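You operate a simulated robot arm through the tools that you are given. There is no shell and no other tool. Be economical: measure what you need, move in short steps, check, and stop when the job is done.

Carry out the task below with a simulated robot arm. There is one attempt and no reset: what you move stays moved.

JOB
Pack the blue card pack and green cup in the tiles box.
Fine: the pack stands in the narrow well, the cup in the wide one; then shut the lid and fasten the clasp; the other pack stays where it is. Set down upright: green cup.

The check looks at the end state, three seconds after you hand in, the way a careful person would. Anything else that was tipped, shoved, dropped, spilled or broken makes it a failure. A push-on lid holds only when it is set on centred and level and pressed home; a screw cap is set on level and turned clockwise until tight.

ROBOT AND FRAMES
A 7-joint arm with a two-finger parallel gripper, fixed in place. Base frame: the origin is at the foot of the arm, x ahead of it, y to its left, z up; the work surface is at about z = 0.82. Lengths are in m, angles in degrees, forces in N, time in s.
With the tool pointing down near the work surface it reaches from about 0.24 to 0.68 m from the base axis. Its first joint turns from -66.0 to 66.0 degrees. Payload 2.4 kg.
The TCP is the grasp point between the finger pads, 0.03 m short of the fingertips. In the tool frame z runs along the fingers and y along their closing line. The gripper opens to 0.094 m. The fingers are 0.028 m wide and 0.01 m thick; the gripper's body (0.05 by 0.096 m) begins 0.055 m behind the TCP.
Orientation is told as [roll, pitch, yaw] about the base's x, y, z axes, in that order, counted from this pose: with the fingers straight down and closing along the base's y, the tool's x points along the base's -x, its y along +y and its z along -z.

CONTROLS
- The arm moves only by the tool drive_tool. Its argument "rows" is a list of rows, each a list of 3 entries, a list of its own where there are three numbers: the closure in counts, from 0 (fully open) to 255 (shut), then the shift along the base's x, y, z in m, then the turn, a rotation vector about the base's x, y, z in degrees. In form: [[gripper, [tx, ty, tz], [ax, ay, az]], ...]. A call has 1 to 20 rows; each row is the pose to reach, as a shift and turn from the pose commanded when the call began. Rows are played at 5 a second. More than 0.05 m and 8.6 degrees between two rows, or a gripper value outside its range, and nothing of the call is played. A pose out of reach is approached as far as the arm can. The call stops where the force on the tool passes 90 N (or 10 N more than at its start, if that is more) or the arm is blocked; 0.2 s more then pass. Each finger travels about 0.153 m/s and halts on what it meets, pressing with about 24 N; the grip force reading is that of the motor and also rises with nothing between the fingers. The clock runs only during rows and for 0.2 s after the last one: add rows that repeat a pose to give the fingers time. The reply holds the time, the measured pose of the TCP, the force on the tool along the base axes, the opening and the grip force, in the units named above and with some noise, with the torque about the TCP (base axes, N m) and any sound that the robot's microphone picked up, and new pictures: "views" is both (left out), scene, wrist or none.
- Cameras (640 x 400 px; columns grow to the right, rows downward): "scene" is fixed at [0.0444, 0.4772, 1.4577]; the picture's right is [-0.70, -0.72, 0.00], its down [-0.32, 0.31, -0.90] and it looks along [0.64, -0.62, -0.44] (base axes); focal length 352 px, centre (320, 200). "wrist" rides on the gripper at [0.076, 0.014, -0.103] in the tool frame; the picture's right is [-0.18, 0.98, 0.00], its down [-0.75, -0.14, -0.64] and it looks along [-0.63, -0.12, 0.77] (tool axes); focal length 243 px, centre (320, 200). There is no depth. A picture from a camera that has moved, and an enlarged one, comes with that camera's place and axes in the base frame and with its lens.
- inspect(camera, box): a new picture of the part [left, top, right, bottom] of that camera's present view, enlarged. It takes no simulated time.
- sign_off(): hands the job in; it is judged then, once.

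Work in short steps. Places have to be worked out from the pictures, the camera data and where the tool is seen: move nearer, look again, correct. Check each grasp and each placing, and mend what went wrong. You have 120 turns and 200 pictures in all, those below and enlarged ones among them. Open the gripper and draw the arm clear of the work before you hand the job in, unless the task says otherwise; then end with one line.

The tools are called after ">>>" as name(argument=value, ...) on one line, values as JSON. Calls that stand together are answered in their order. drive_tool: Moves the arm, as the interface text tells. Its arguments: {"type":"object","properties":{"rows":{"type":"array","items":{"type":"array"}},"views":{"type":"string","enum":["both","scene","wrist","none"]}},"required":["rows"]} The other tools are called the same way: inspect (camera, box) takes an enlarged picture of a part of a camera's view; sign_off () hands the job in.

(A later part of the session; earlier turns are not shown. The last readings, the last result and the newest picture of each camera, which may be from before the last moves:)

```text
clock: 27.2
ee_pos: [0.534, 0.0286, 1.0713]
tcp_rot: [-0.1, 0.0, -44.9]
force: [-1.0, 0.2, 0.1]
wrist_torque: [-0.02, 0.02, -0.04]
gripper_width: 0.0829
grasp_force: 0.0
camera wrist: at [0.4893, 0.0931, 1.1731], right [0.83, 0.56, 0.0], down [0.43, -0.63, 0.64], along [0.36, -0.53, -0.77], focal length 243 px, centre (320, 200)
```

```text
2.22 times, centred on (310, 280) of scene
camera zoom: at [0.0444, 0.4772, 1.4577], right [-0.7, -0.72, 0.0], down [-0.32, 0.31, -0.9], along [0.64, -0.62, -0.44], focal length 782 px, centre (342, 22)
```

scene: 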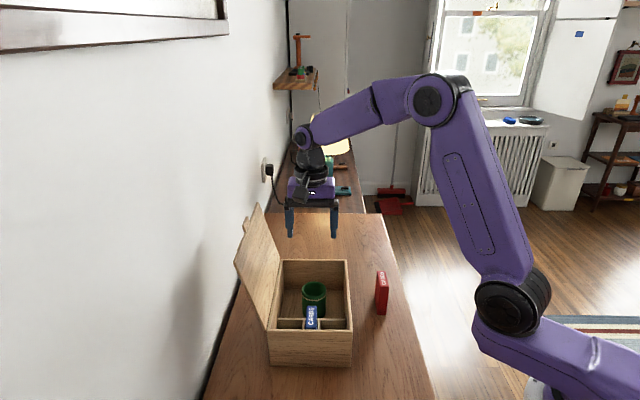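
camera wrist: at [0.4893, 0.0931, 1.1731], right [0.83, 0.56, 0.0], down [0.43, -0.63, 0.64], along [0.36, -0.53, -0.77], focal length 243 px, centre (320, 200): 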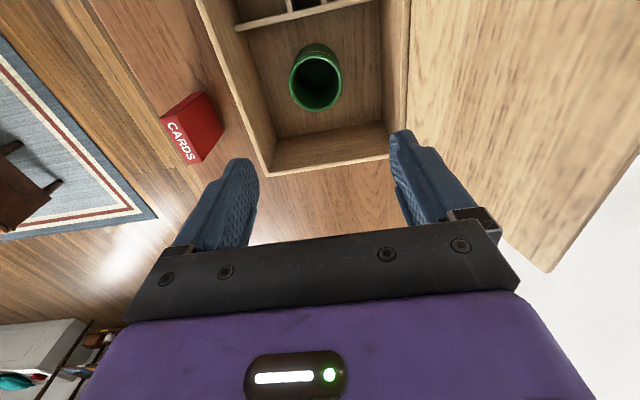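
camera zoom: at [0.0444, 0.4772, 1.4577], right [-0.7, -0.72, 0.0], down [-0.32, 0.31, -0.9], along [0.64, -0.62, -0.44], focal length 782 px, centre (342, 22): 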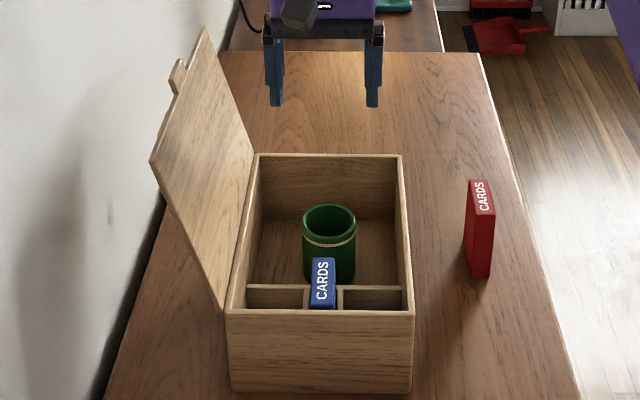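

Both items are in. Next is the lid, which is open about 16° past vertical. I'll look closely at the lid knob or clasp and the box front.

>>> inspect(camera="scene", box=[225, 195, 285, 265])

>>> inspect(camera="scene", box=[260, 270, 380, 370])

>>> inspect(camera="wrist", box=[150, 0, 430, 190])

```text
5.71 times, centred on (255, 230) of scene
camera zoom: at [0.0444, 0.4772, 1.4577], right [-0.7, -0.72, 0.0], down [-0.32, 0.31, -0.9], along [0.64, -0.62, -0.44], focal length 2010 px, centre (691, 29)
```

zoom: 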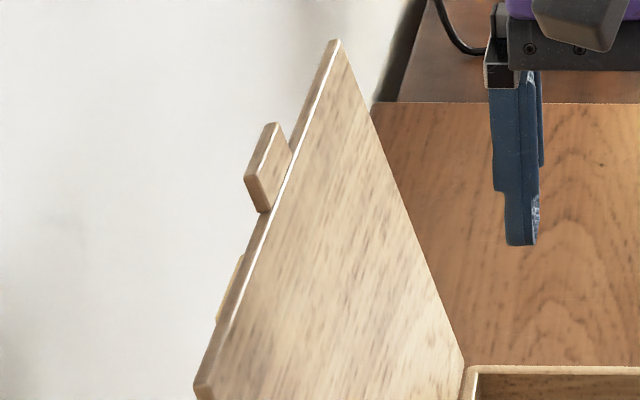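

```text
4.00 times, centred on (320, 320) of scene
camera zoom: at [0.0444, 0.4772, 1.4577], right [-0.7, -0.72, 0.0], down [-0.32, 0.31, -0.9], along [0.64, -0.62, -0.44], focal length 1407 px, centre (320, -280)
```

zoom: 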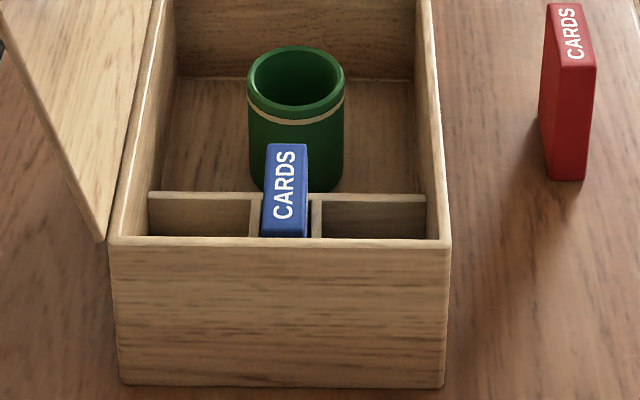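

```text
2.11 times, centred on (290, 95) of wrist
camera zoom: at [0.4893, 0.0931, 1.1731], right [0.83, 0.56, 0.0], down [0.43, -0.63, 0.64], along [0.36, -0.53, -0.77], focal length 511 px, centre (383, 421)
```

zoom: 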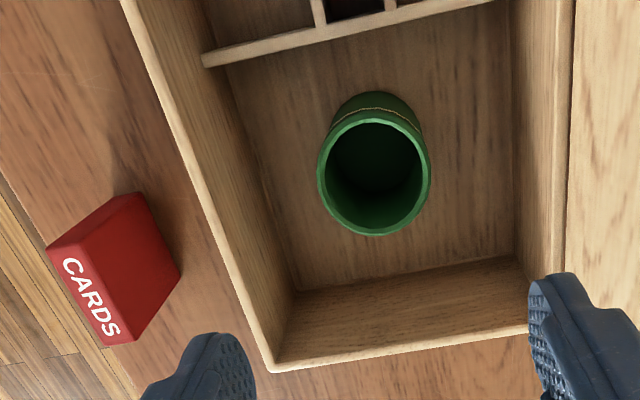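

The tab is mid-way along the lid's free edge, at u≈0.529 and z≈1.085. I'll straddle that edge with open fingers nearer the +y end, so the back finger pushes it over and the front finger controls its descent. First I'll go above it.

>>> drive_tool(rows=[[8, [0, 0, 0.05], [0, 0, 0]], [8, [0, 0, 0.09], [0, 0, 0]], [8, [0, 0.045, 0.09], [0, 0, 0]], [8, [0.001, 0.09, 0.09], [0, 0, 0]], [8, [0.002, 0.135, 0.09], [0, 0, 0]], [8, [0.003, 0.162, 0.09], [0, 0, 0]], [8, [0.003, 0.162, 0.09], [0, 0, 0]]])

>>> inspect(camera="scene", box=[220, 150, 360, 300])

```text
clock: 28.8
ee_pos: [0.5347, 0.1883, 1.1587]
tcp_rot: [-0.1, 0.0, -45.1]
force: [0.3, 0.0, -0.4]
wrist_torque: [0.0, -0.02, -0.04]
gripper_width: 0.0911
grasp_force: 0.0
camera wrist: at [0.4904, 0.2535, 1.2604], right [0.83, 0.56, 0.0], down [0.43, -0.63, 0.64], along [0.36, -0.53, -0.77], focal length 243 px, centre (320, 200)
```

scene: 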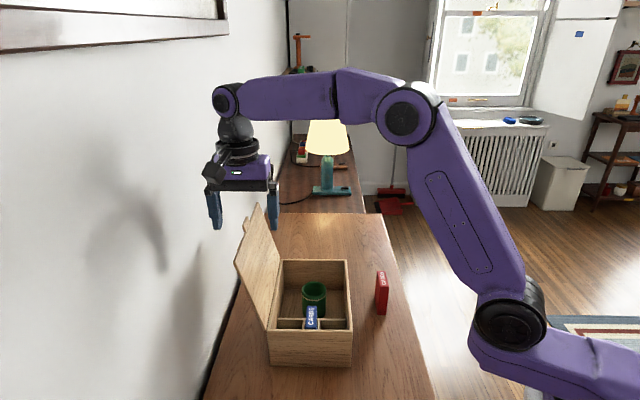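
wrist: 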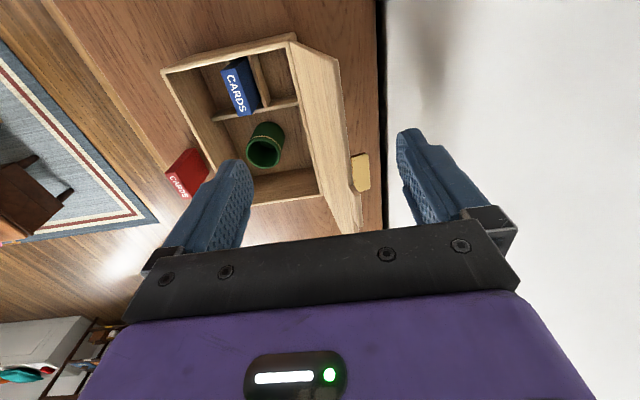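

```text
2.67 times, centred on (290, 225) of scene
camera zoom: at [0.0444, 0.4772, 1.4577], right [-0.7, -0.72, 0.0], down [-0.32, 0.31, -0.9], along [0.64, -0.62, -0.44], focal length 938 px, centre (400, 133)
```

zoom: 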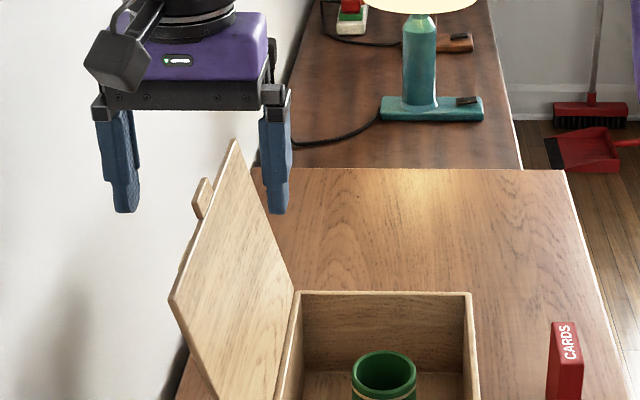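

I can see the tab from above now, so I'll enlarge it.

>>> inspect(camera="wrist", box=[270, 30, 400, 240])

```text
1.90 times, centred on (335, 135) of wrist
camera zoom: at [0.4904, 0.2535, 1.2604], right [0.83, 0.56, 0.0], down [0.43, -0.63, 0.64], along [0.36, -0.53, -0.77], focal length 462 px, centre (291, 324)
```

zoom: 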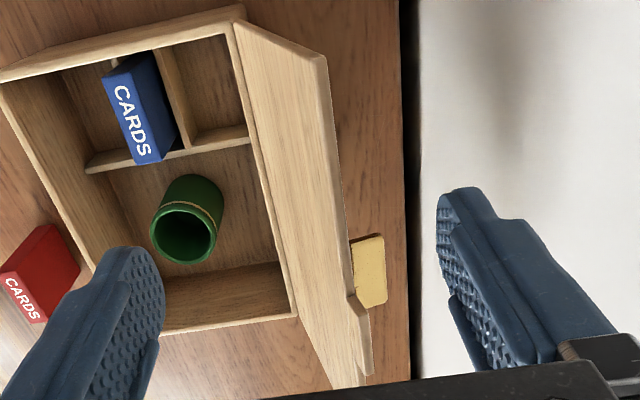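

The edge has a wooden tab at w≈0.32 and a brass piece at w≈0.29–0.31. My fingers, at w≈0.245, clear both. I'll descend so the fingers straddle the lid.

>>> drive_tool(rows=[[8, [0, 0, -0.03], [0, 0, 0]], [8, [0, 0, -0.055], [0, 0, 0]], [8, [0, 0, -0.078], [0, 0, 0]], [8, [0, 0, -0.078], [0, 0, 0]]])

>>> inspect(camera="scene", box=[200, 160, 340, 310])

```text
clock: 29.8
ee_pos: [0.5326, 0.1888, 1.0795]
tcp_rot: [0.1, 0.0, -45.0]
force: [0.4, 0.6, 0.8]
wrist_torque: [0.02, -0.02, -0.01]
gripper_width: 0.0911
grasp_force: 0.1
camera wrist: at [0.4886, 0.2537, 1.1817], right [0.83, 0.56, 0.0], down [0.43, -0.63, 0.64], along [0.36, -0.53, -0.77], focal length 243 px, centre (320, 200)
```

scene: 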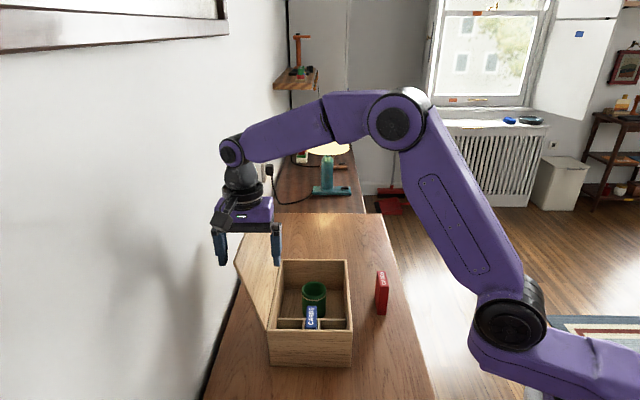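
wrist: 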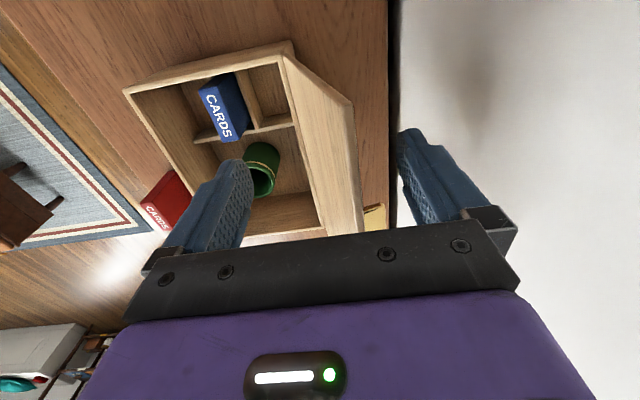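

```text
2.67 times, centred on (270, 235) of scene
camera zoom: at [0.0444, 0.4772, 1.4577], right [-0.7, -0.72, 0.0], down [-0.32, 0.31, -0.9], along [0.64, -0.62, -0.44], focal length 938 px, centre (453, 107)
```

zoom: 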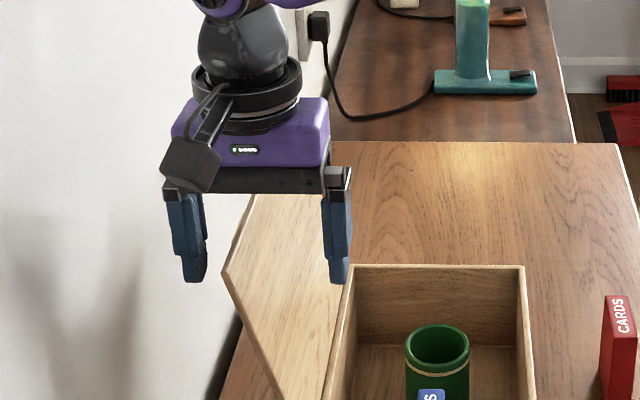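

The fingers straddle the lid. I'll pull slowly toward -u and watch how the lid responds.

>>> drive_tool(rows=[[8, [-0.01, -0.01, 0], [0, 0, 0]], [8, [-0.02, -0.02, 0], [0, 0, 0]], [8, [-0.03, -0.03, 0], [0, 0, 0]], [8, [-0.04, -0.04, 0], [0, 0, 0]], [8, [-0.05, -0.05, 0], [0, 0, 0]], [8, [-0.06, -0.06, 0], [0, 0, 0]], [8, [-0.06, -0.06, 0], [0, 0, 0]]])

>>> inspect(camera="scene", box=[220, 180, 360, 330])

```text
clock: 31.4
ee_pos: [0.4733, 0.1284, 1.0803]
tcp_rot: [-0.2, 0.1, -45.0]
force: [-1.1, -0.8, 0.9]
wrist_torque: [-0.05, 0.03, -0.06]
gripper_width: 0.092
grasp_force: 0.8
camera wrist: at [0.4287, 0.1935, 1.1826], right [0.83, 0.56, 0.0], down [0.43, -0.63, 0.64], along [0.36, -0.53, -0.77], focal length 243 px, centre (320, 200)
```

scene: 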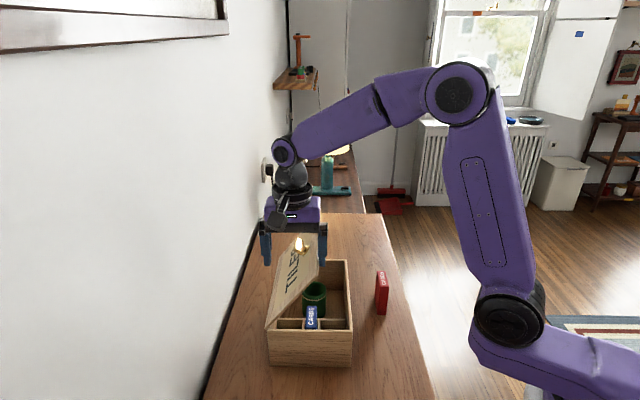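
wrist: 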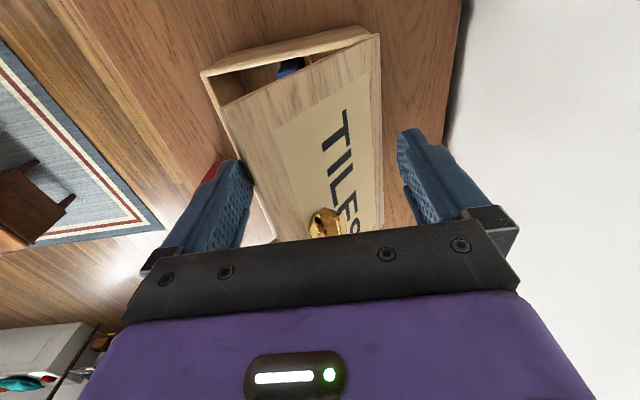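

```text
2.67 times, centred on (290, 255) of scene
camera zoom: at [0.0443, 0.4772, 1.4577], right [-0.7, -0.72, 0.0], down [-0.32, 0.31, -0.9], along [0.64, -0.62, -0.44], focal length 938 px, centre (400, 53)
```

zoom: 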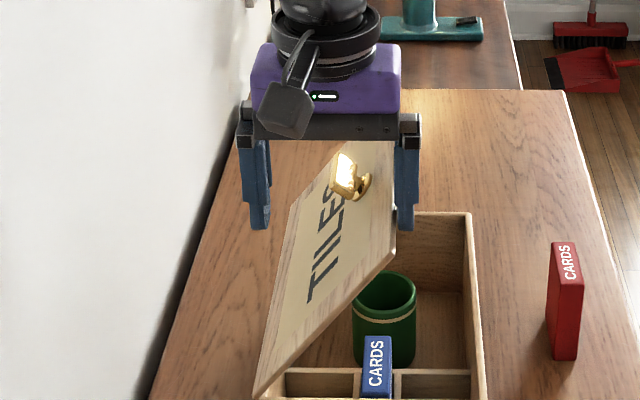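

The lid tipped over and now rests on the front finger, showing a brass knob on top. I'll lower and retreat along the arc so it descends in a controlled way.

>>> drive_tool(rows=[[8, [0, 0, -0.013], [0, 0, 0]], [8, [-0.0053, -0.0053, -0.019], [0, 0, 0]], [8, [-0.0106, -0.0106, -0.026], [0, 0, 0]], [8, [-0.016, -0.016, -0.034], [0, 0, 0]], [8, [-0.0212, -0.0212, -0.042], [0, 0, 0]], [8, [-0.0265, -0.0265, -0.053], [0, 0, 0]], [8, [-0.0318, -0.0318, -0.064], [0, 0, 0]], [8, [-0.0318, -0.0318, -0.064], [0, 0, 0]]])

>>> inspect(camera="scene", box=[240, 220, 380, 370])

```text
clock: 33.2
ee_pos: [0.44, 0.0974, 1.0167]
tcp_rot: [0.1, 0.0, -44.9]
force: [-0.9, -1.8, -0.1]
wrist_torque: [0.01, 0.01, 0.04]
gripper_width: 0.0919
grasp_force: 1.0
camera wrist: at [0.3958, 0.1618, 1.1184], right [0.83, 0.56, 0.0], down [0.43, -0.63, 0.64], along [0.36, -0.53, -0.77], focal length 243 px, centre (320, 200)
```

scene: 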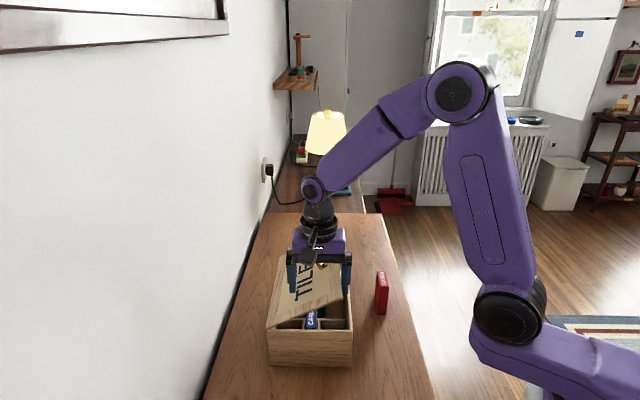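
wrist: 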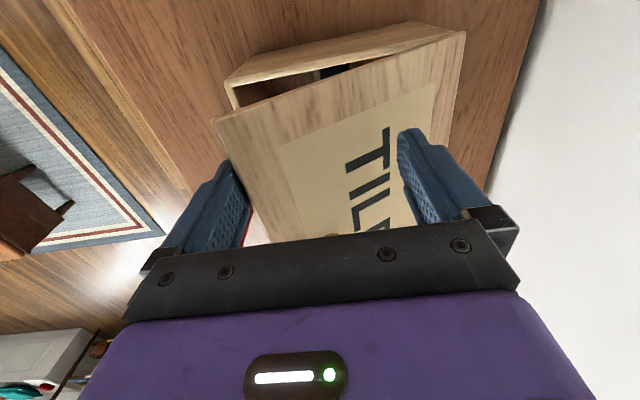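

```text
2.67 times, centred on (310, 295) of scene
camera zoom: at [0.0444, 0.4772, 1.4577], right [-0.7, -0.72, 0.0], down [-0.32, 0.31, -0.9], along [0.64, -0.62, -0.44], focal length 938 px, centre (347, -53)
```

zoom: 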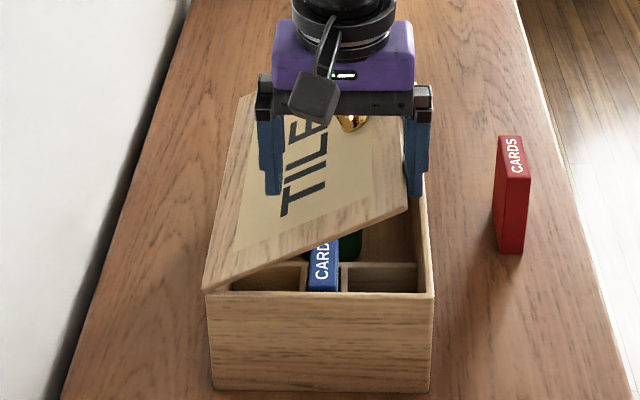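

It's lowering as planned. I'll continue through the last portion.

>>> drive_tool(rows=[[8, [-0.0035, -0.0035, -0.01], [0, 0, 0]], [8, [-0.0065, -0.0065, -0.019], [0, 0, 0]], [8, [-0.01, -0.01, -0.032], [0, 0, 0]], [8, [-0.013, -0.013, -0.042], [0, 0, 0]], [8, [-0.016, -0.016, -0.046], [0, 0, 0]], [8, [-0.02, -0.02, -0.046], [0, 0, 0]], [8, [-0.022, -0.022, -0.046], [0, 0, 0]], [8, [-0.022, -0.022, -0.046], [0, 0, 0]]])

>>> inspect(camera="scene", box=[240, 220, 380, 370])

```text
clock: 35.0
ee_pos: [0.4179, 0.0764, 0.9715]
tcp_rot: [0.0, -0.1, -44.9]
force: [-0.2, -0.7, -0.5]
wrist_torque: [0.03, 0.0, 0.02]
gripper_width: 0.0911
grasp_force: 0.0
camera wrist: at [0.374, 0.1407, 1.0735], right [0.83, 0.56, 0.0], down [0.43, -0.63, 0.64], along [0.36, -0.53, -0.77], focal length 243 px, centre (320, 200)
```

scene: 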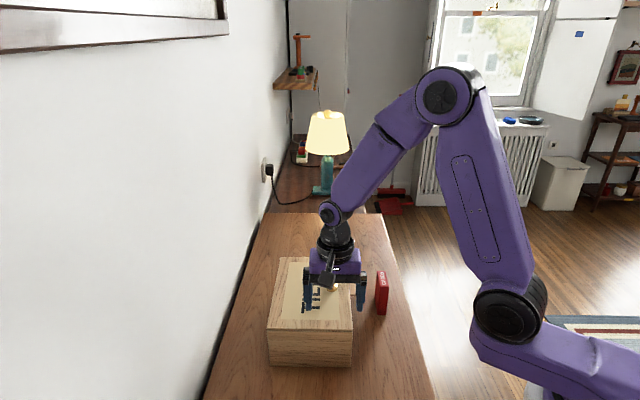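
wrist: 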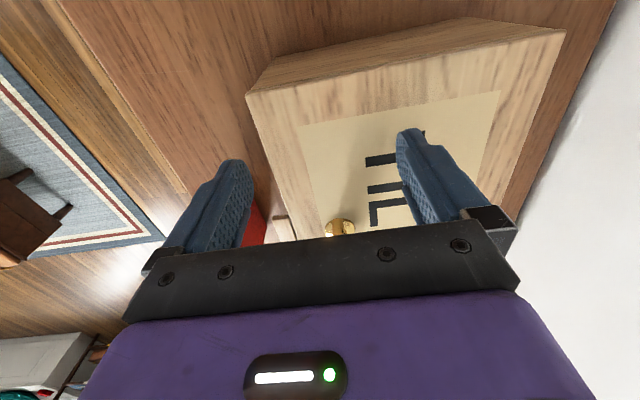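

```text
2.67 times, centred on (310, 295) of scene
camera zoom: at [0.0444, 0.4772, 1.4577], right [-0.7, -0.72, 0.0], down [-0.32, 0.31, -0.9], along [0.64, -0.62, -0.44], focal length 938 px, centre (347, -53)
```

zoom: 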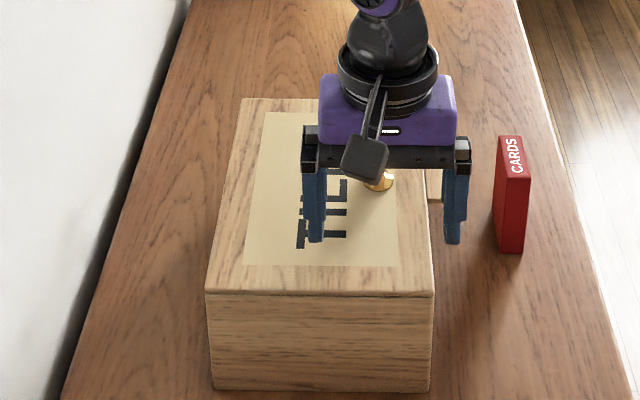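

The lid is shut. I'll rise and step back toward -w so the wrist camera can see the knob and tab.

>>> drive_tool(rows=[[8, [0, 0, 0.04], [0, 0, 0]], [8, [0, 0, 0.08], [0, 0, 0]], [8, [-0.01, 0.02, 0.1], [0, 0, 0]], [8, [-0.02, 0.03, 0.1], [0, 0, 0]], [8, [-0.02, 0.03, 0.1], [0, 0, 0]]])

>>> inspect(camera="wrist", box=[240, 60, 440, 240])

>>> inspect(camera="scene", box=[260, 240, 400, 370])

```text
clock: 36.2
ee_pos: [0.3987, 0.1064, 1.0725]
tcp_rot: [0.1, -0.1, -45.0]
force: [-0.2, 0.5, 0.2]
wrist_torque: [0.02, -0.01, 0.02]
gripper_width: 0.0911
grasp_force: 0.1
camera wrist: at [0.3552, 0.1715, 1.1745], right [0.83, 0.56, 0.0], down [0.43, -0.63, 0.64], along [0.36, -0.53, -0.77], focal length 243 px, centre (320, 200)
```

scene: 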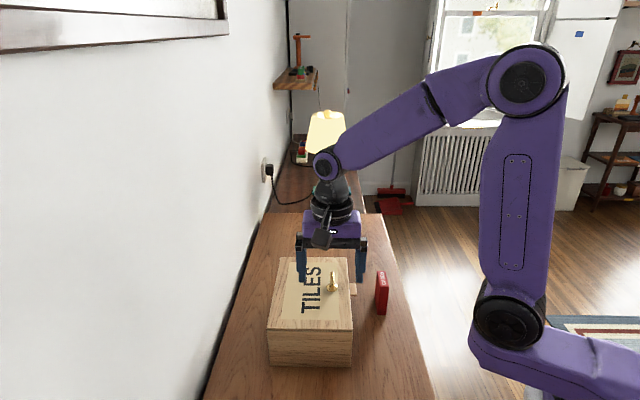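
wrist: 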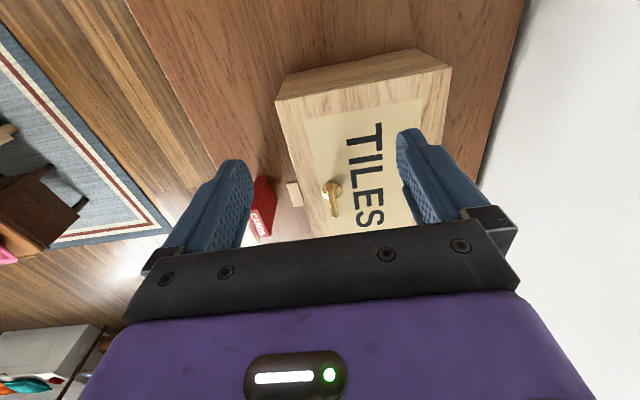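

```text
2.22 times, centred on (340, 150) of wrist
camera zoom: at [0.3552, 0.1715, 1.1745], right [0.83, 0.56, 0.0], down [0.43, -0.63, 0.64], along [0.36, -0.53, -0.77], focal length 539 px, centre (276, 311)
```

zoom: 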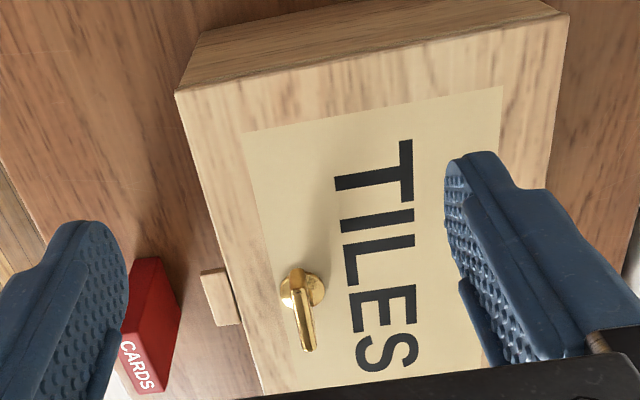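

```text
3.08 times, centred on (330, 305) of scene
camera zoom: at [0.0444, 0.4772, 1.4577], right [-0.7, -0.72, 0.0], down [-0.32, 0.31, -0.9], along [0.64, -0.62, -0.44], focal length 1082 px, centre (289, -123)
```

zoom: 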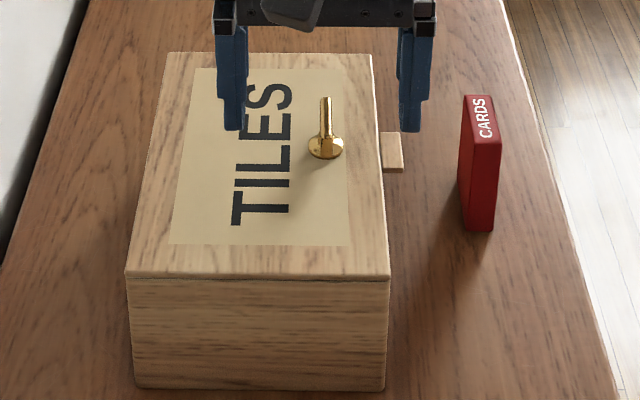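

The clasp is a brass turn-lever on the lid. Its pivot is near (0.470,0.031) and its bar points along +w at z≈0.957, parallel to the front edge. I'll go above it for a closer look.

>>> drive_tool(rows=[[40, [0.025, -0.027, 0], [0, 0, 0]], [60, [0.05, -0.054, 0], [0, 0, 0]], [70, [0.0726, -0.0792, -0.01], [0, 0, 0]], [70, [0.0726, -0.0792, -0.0425], [0, 0, 0]], [70, [0.0726, -0.0792, -0.0425], [0, 0, 0]]])

>>> inspect(camera="wrist", box=[250, 40, 390, 240])

>>> inspect(camera="scene", box=[300, 250, 380, 310])

```text
clock: 37.4
ee_pos: [0.4734, 0.0302, 1.029]
tcp_rot: [0.0, -0.1, -44.9]
force: [-0.1, 0.1, 0.4]
wrist_torque: [0.0, 0.0, 0.0]
gripper_width: 0.068
grasp_force: 0.1
camera wrist: at [0.4295, 0.0939, 1.1317], right [0.83, 0.56, 0.0], down [0.43, -0.63, 0.64], along [0.36, -0.53, -0.77], focal length 243 px, centre (320, 200)
```

scene: 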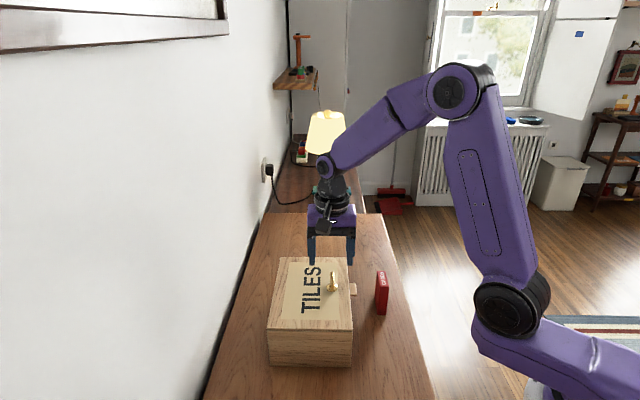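
wrist: 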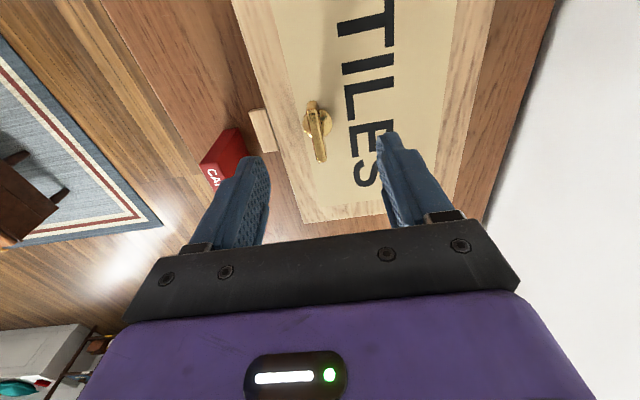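

```text
2.00 times, centred on (320, 140) of wrist
camera zoom: at [0.4295, 0.0939, 1.1317], right [0.83, 0.56, 0.0], down [0.43, -0.63, 0.64], along [0.36, -0.53, -0.77], focal length 485 px, centre (320, 320)
```

zoom: 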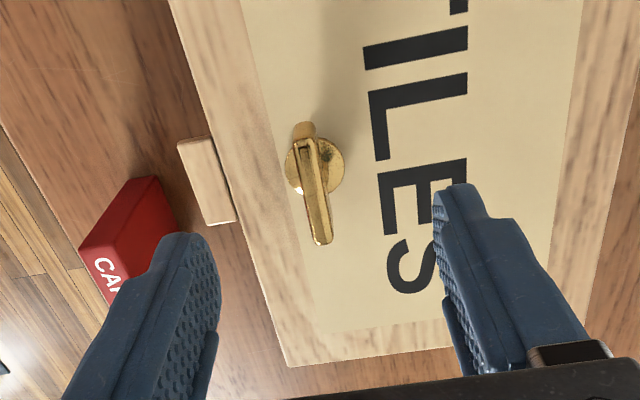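

```text
6.67 times, centred on (340, 280) of scene
camera zoom: at [0.0444, 0.4772, 1.4577], right [-0.7, -0.72, 0.0], down [-0.32, 0.31, -0.9], along [0.64, -0.62, -0.44], focal length 2344 px, centre (187, -333)
```

zoom: 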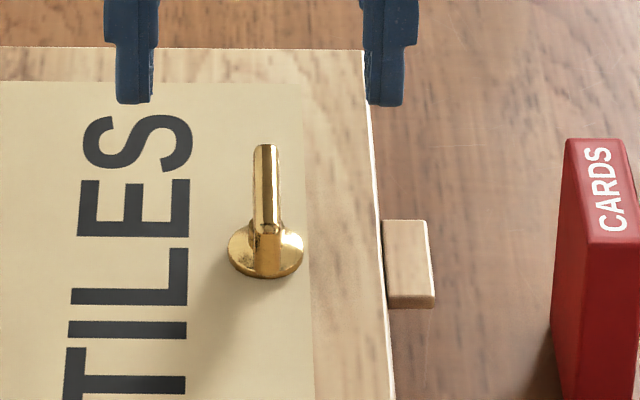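

The pivot is at u≈0.3525, w≈0.313, and the bar runs to w≈0.341 with its top at z≈0.954. I'll descend over the bar with the fingers either side, tips just above the lid.

>>> drive_tool(rows=[[70, [0.0007, -0.0058, -0.02], [0, 0, 0]], [70, [0.0007, -0.0058, -0.04], [0, 0, 0]], [70, [0.0007, -0.0058, -0.056], [0, 0, 0]], [70, [0.0007, -0.0058, -0.056], [0, 0, 0]]])

>>> inspect(camera="scene", box=[290, 230, 390, 310])

>>> inspect(camera="wrist", box=[220, 60, 420, 240])

```text
clock: 38.4
ee_pos: [0.4714, 0.0222, 0.9727]
tcp_rot: [0.0, 0.0, -44.9]
force: [0.4, 0.7, 0.5]
wrist_torque: [-0.02, 0.01, -0.01]
gripper_width: 0.0682
grasp_force: 0.0
camera wrist: at [0.4281, 0.0876, 1.0757], right [0.83, 0.56, 0.0], down [0.43, -0.63, 0.64], along [0.36, -0.53, -0.77], focal length 243 px, centre (320, 200)
```

scene: 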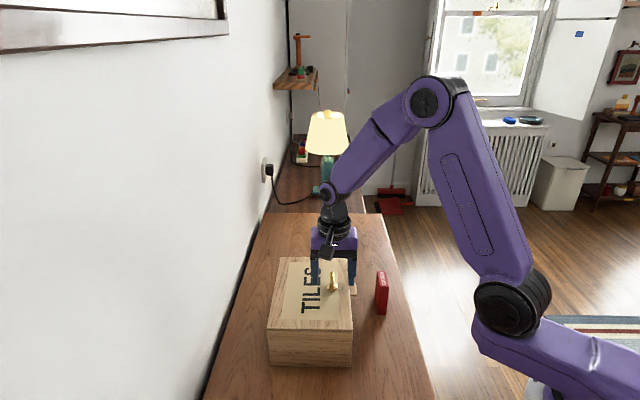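
wrist: 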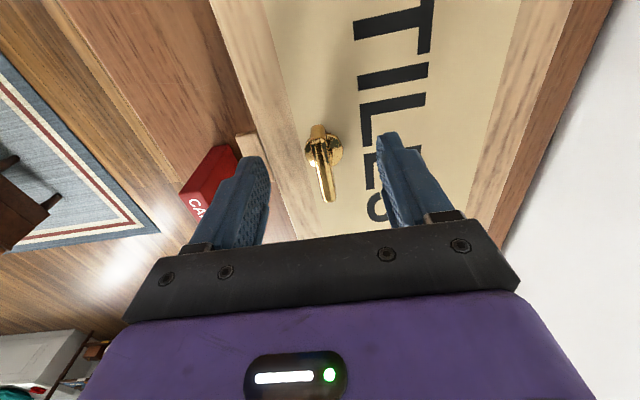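

```text
5.00 times, centred on (340, 270) of scene
camera zoom: at [0.0444, 0.4772, 1.4577], right [-0.7, -0.72, 0.0], down [-0.32, 0.31, -0.9], along [0.64, -0.62, -0.44], focal length 1758 px, centre (220, -150)
```

zoom: 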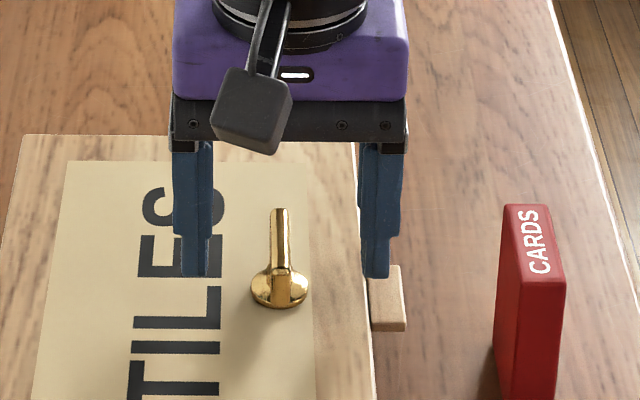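

```text
2.22 times, centred on (320, 150) of wrist
camera zoom: at [0.4281, 0.0876, 1.0757], right [0.83, 0.56, 0.0], down [0.43, -0.63, 0.64], along [0.36, -0.53, -0.77], focal length 539 px, centre (320, 311)
```

zoom: 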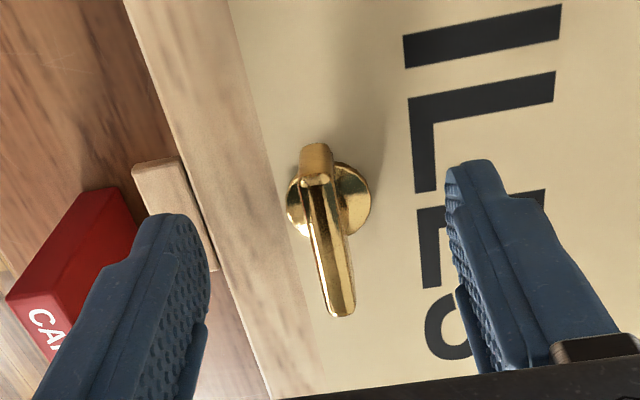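

The bar lies at u≈0.3525 and the TCP is at 0.349. I'll shift 3 mm, drop 2 mm and close on it.

>>> drive_tool(rows=[[70, [0.0022, 0.0022, -0.002], [0, 0, 0]], [120, [0.0022, 0.0022, -0.002], [0, 0, 0]], [170, [0.0022, 0.0022, -0.002], [0, 0, 0]], [220, [0.0022, 0.0022, -0.002], [0, 0, 0]], [250, [0.0022, 0.0022, -0.002], [0, 0, 0]], [250, [0.0022, 0.0022, -0.002], [0, 0, 0]]])

>>> inspect(camera="scene", box=[290, 230, 390, 310])

```text
clock: 39.8
ee_pos: [0.4742, 0.0245, 0.9706]
tcp_rot: [0.0, -0.1, -45.0]
force: [-2.6, -1.9, 1.3]
wrist_torque: [0.04, 0.14, -0.03]
gripper_width: 0.009
grasp_force: 23.7
camera wrist: at [0.4301, 0.0891, 1.0738], right [0.83, 0.56, 0.0], down [0.43, -0.63, 0.64], along [0.36, -0.53, -0.77], focal length 243 px, centre (320, 200)
```

scene: 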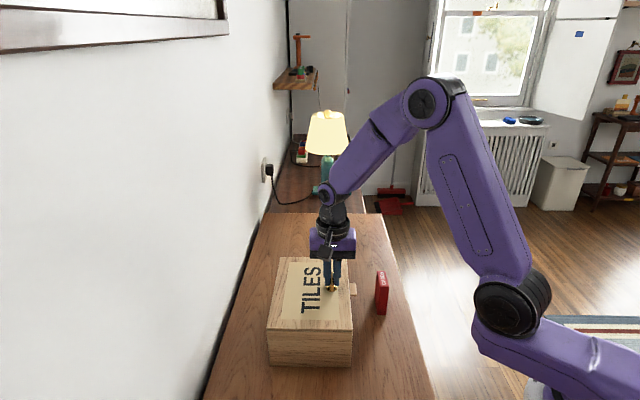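
wrist: 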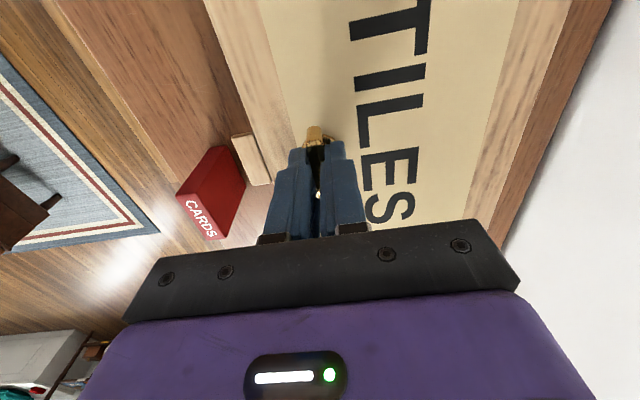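

```text
5.00 times, centred on (340, 270) of scene
camera zoom: at [0.0443, 0.4772, 1.4577], right [-0.7, -0.72, 0.0], down [-0.32, 0.31, -0.9], along [0.64, -0.62, -0.44], focal length 1758 px, centre (220, -150)
```

zoom: 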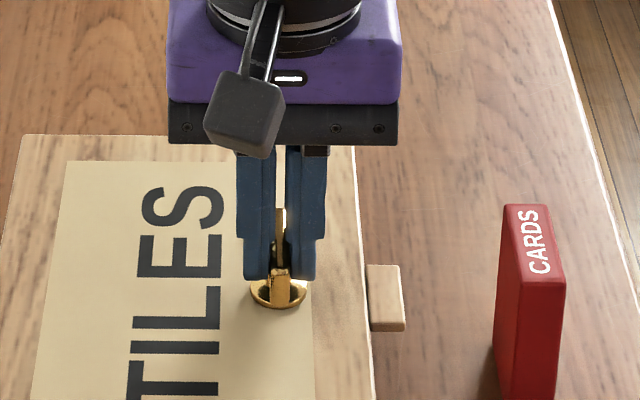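

Gripped. I'll try a clockwise turn about the pivot, 25° first, watching torque and sound.

>>> drive_tool(rows=[[250, [-0.0003, -0.0002, 0], [0, 0, -6]], [250, [-0.0006, -0.0004, 0], [0, 0, -12]], [250, [-0.001, -0.0006, 0], [0, 0, -18]], [250, [-0.0013, -0.0008, 0], [0, 0, -25]], [250, [-0.0013, -0.0008, 0], [0, 0, -25]]])

>>> inspect(camera="scene", box=[290, 230, 390, 310])

```text
clock: 41.0
ee_pos: [0.4748, 0.0227, 0.9719]
tcp_rot: [-0.1, 0.0, -70.1]
force: [2.9, 3.8, 0.7]
wrist_torque: [-0.27, -0.24, 0.02]
gripper_width: 0.0085
grasp_force: 23.9
camera wrist: at [0.4609, 0.0999, 1.0737], right [0.99, 0.16, 0.0], down [0.12, -0.76, 0.64], along [0.1, -0.63, -0.77], focal length 243 px, centre (320, 200)
```

scene: 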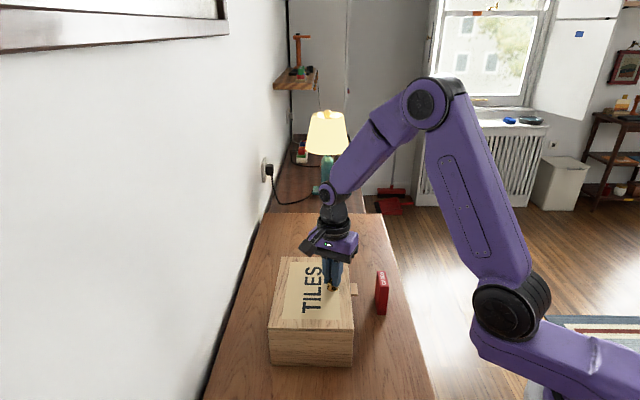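
wrist: 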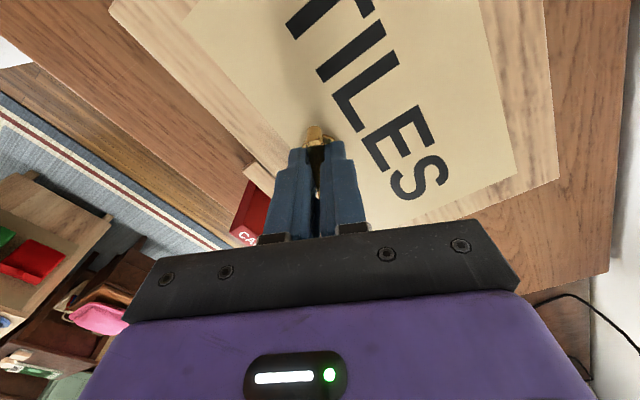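

```text
5.00 times, centred on (340, 270) of scene
camera zoom: at [0.0445, 0.4773, 1.4576], right [-0.7, -0.72, 0.0], down [-0.32, 0.31, -0.9], along [0.64, -0.62, -0.44], focal length 1758 px, centre (220, -150)
```

zoom: 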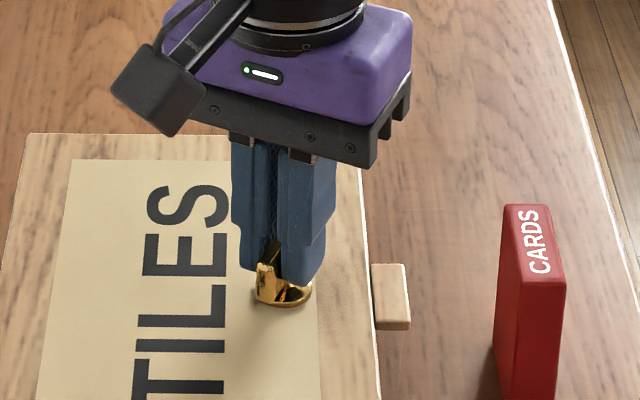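

The bar turns with the fingers. The box nudged about 2 mm from my arc shift, so the pivot is practically at the TCP. I'll continue with pure rotation and undo that shift.

>>> drive_tool(rows=[[250, [0.0004, 0.0003, 0], [0, 0, -7]], [250, [0.0008, 0.0005, 0], [0, 0, -14]], [250, [0.0012, 0.0008, 0], [0, 0, -21]], [250, [0.0013, 0.0008, 0], [0, 0, -28]], [250, [0.0013, 0.0008, 0], [0, 0, -35]], [250, [0.0013, 0.0008, 0], [0, 0, -42]], [250, [0.0013, 0.0008, 0], [0, 0, -42]]])

>>> inspect(camera="scene", box=[290, 230, 390, 310])

```text
clock: 42.6
ee_pos: [0.476, 0.0232, 0.97]
tcp_rot: [0.1, 0.0, -112.1]
force: [-1.2, 1.6, 15.5]
wrist_torque: [-0.13, 0.08, 0.03]
gripper_width: 0.0089
grasp_force: 24.0
camera wrist: at [0.5166, 0.0885, 1.0735], right [0.84, -0.54, 0.0], down [-0.42, -0.64, 0.64], along [-0.35, -0.54, -0.77], focal length 243 px, centre (320, 200)
```

scene: 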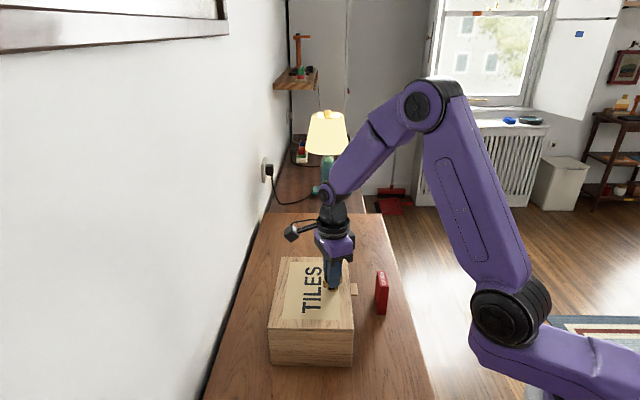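
wrist: 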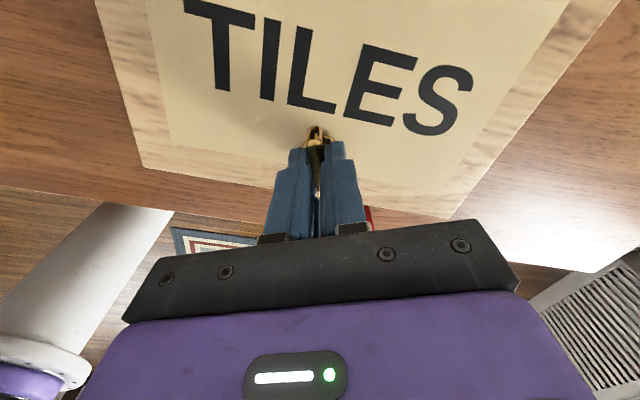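

```text
5.00 times, centred on (340, 270) of scene
camera zoom: at [0.0441, 0.4772, 1.4577], right [-0.7, -0.72, 0.0], down [-0.32, 0.31, -0.9], along [0.64, -0.62, -0.44], focal length 1758 px, centre (220, -150)
```

zoom: 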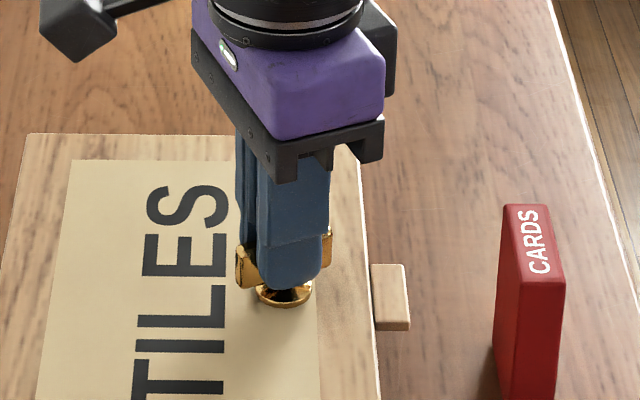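

The bar is following and the box is steady. I'll continue to 90° in total and then slightly past.

>>> drive_tool(rows=[[250, [0, 0, 0.0005], [0, 0, -6]], [250, [0, 0, 0.0005], [0, 0, -12]], [250, [0, 0, 0.0005], [0, 0, -18]], [250, [0, 0, 0.0005], [0, 0, -23]], [250, [0, 0, 0.0005], [0, 0, -23]]])

>>> inspect(camera="scene", box=[290, 230, 390, 310])

```text
clock: 43.8
ee_pos: [0.4757, 0.0218, 0.9717]
tcp_rot: [0.1, 0.1, -135.1]
force: [9.7, -5.3, 12.8]
wrist_torque: [-0.23, -0.01, 0.03]
gripper_width: 0.0088
grasp_force: 23.7
camera wrist: at [0.5392, 0.0665, 1.0736], right [0.56, -0.83, 0.0], down [-0.64, -0.43, 0.64], along [-0.53, -0.36, -0.77], focal length 243 px, centre (320, 200)
```

scene: 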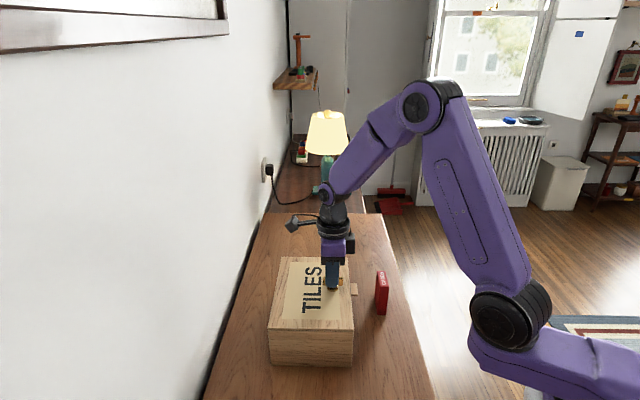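
wrist: 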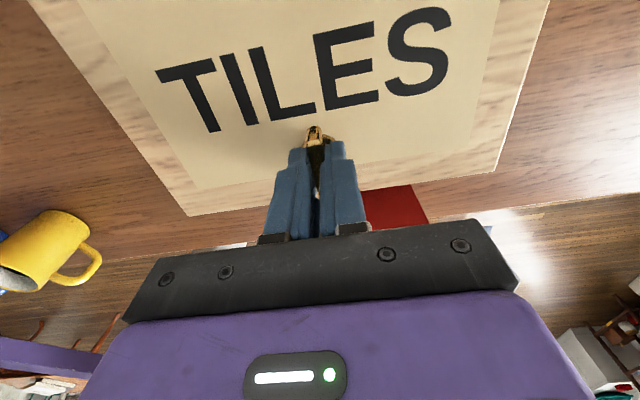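

```text
5.00 times, centred on (340, 270) of scene
camera zoom: at [0.0445, 0.477, 1.4577], right [-0.7, -0.72, 0.0], down [-0.32, 0.31, -0.9], along [0.64, -0.62, -0.44], focal length 1758 px, centre (220, -150)
```

zoom: 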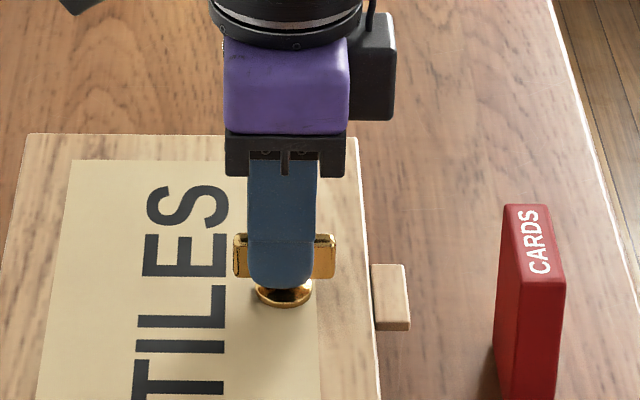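

The bar is now perpendicular to the edge. I'll test for an end stop with a few more degrees.

>>> drive_tool(rows=[[250, [0, 0, 0], [0, 0, -3]], [250, [0, 0, 0], [0, 0, -6]], [250, [0, 0, 0], [0, 0, -6]]], views="none")

```text
clock: 44.6
ee_pos: [0.4751, 0.0224, 0.9709]
tcp_rot: [0.1, -0.1, -140.9]
force: [2.4, -8.5, 12.2]
wrist_torque: [-0.39, 0.09, 0.72]
gripper_width: 0.0108
grasp_force: 23.9
```

Torque rose to 0.72 N·m and the pads spread, which means the end stop is at 90°. I'll back off, release and rise to look.

>>> drive_tool(rows=[[250, [0, 0, 0], [0, 0, 5]], [200, [0, 0, 0], [0, 0, 5]], [150, [0, 0, 0], [0, 0, 5]], [120, [0, 0, 0], [0, 0, 5]], [120, [0, 0, 0.03], [0, 0, 5]], [120, [0, 0, 0.07], [0, 0, 5]], [120, [0.01, 0.01, 0.1], [0, 0, 5]], [120, [0.02, 0.02, 0.13], [0, 0, 5]], [120, [0.02, 0.02, 0.13], [0, 0, 5]]])

>>> inspect(camera="scene", box=[250, 230, 410, 370])

>>> inspect(camera="wrist", box=[200, 30, 440, 240])

```text
clock: 46.6
ee_pos: [0.494, 0.0415, 1.1021]
tcp_rot: [0.0, -0.1, -136.0]
force: [-0.6, 0.9, -0.2]
wrist_torque: [-0.03, 0.0, 0.04]
gripper_width: 0.0498
grasp_force: 0.1
camera wrist: at [0.5579, 0.0852, 1.2045], right [0.55, -0.83, 0.0], down [-0.64, -0.42, 0.64], along [-0.54, -0.35, -0.77], focal length 243 px, centre (320, 200)
```

scene: 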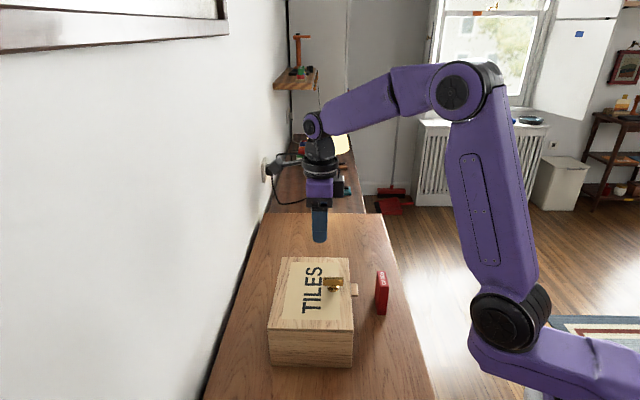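
wrist: 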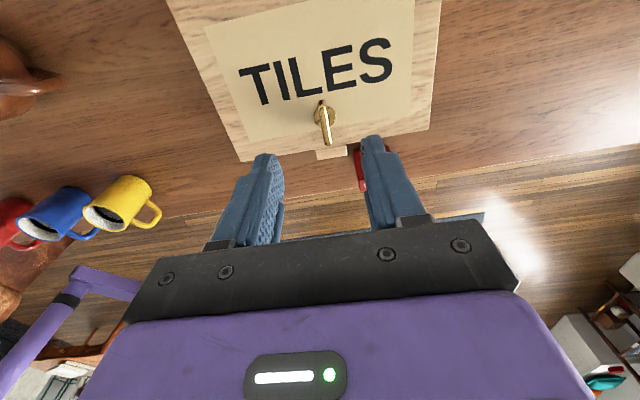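

```text
2.86 times, centred on (330, 300) of scene
camera zoom: at [0.0444, 0.4772, 1.4577], right [-0.7, -0.72, 0.0], down [-0.32, 0.31, -0.9], along [0.64, -0.62, -0.44], focal length 1005 px, centre (291, -86)
```

zoom: 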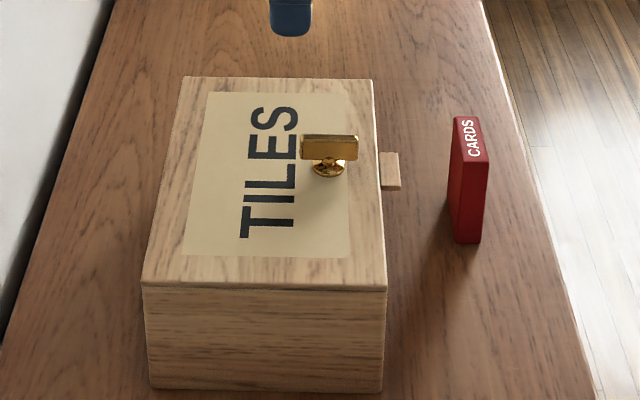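

```text
1.90 times, centred on (320, 135) of wrist
camera zoom: at [0.5579, 0.0852, 1.2045], right [0.55, -0.83, 0.0], down [-0.64, -0.42, 0.64], along [-0.54, -0.35, -0.77], focal length 462 px, centre (320, 324)
```

zoom: 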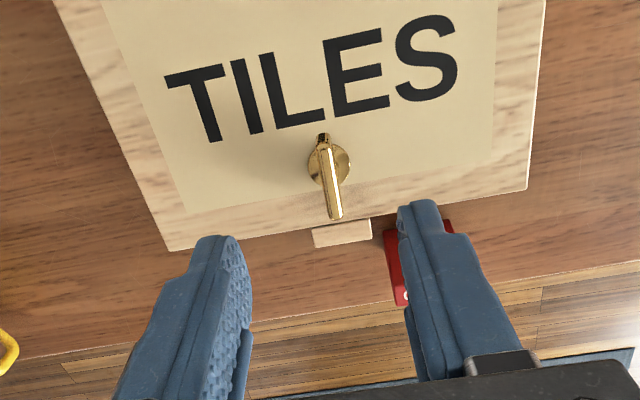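

The lever is turned to point over the tab and the lid is flush. I'll draw the arm clear and take a final check of the seam and the red pack.

>>> drive_tool(rows=[[60, [-0.01, 0.0, 0.05], [0, 0, 0]], [0, [-0.03, 0.0, 0.09], [0, 0, 7]], [0, [-0.05, 0.0, 0.13], [0, 0, 14]], [0, [-0.07, 0.0, 0.17], [0, 0, 21]], [0, [-0.07, 0.0, 0.17], [0, 0, 21]]], views="scene")

>>> inspect(camera="scene", box=[260, 250, 360, 370])

```text
refused: row 1 steps farther than a row can; nothing moved
```

```text
3.33 times, centred on (310, 310) of scene
camera zoom: at [0.0444, 0.4772, 1.4577], right [-0.7, -0.72, 0.0], down [-0.32, 0.31, -0.9], along [0.64, -0.62, -0.44], focal length 1172 px, centre (353, -167)
```

zoom: 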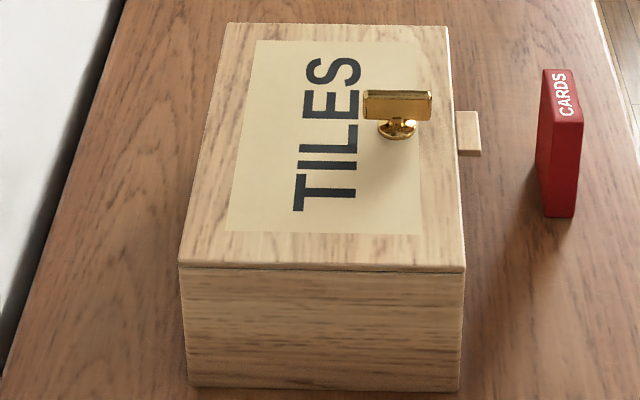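

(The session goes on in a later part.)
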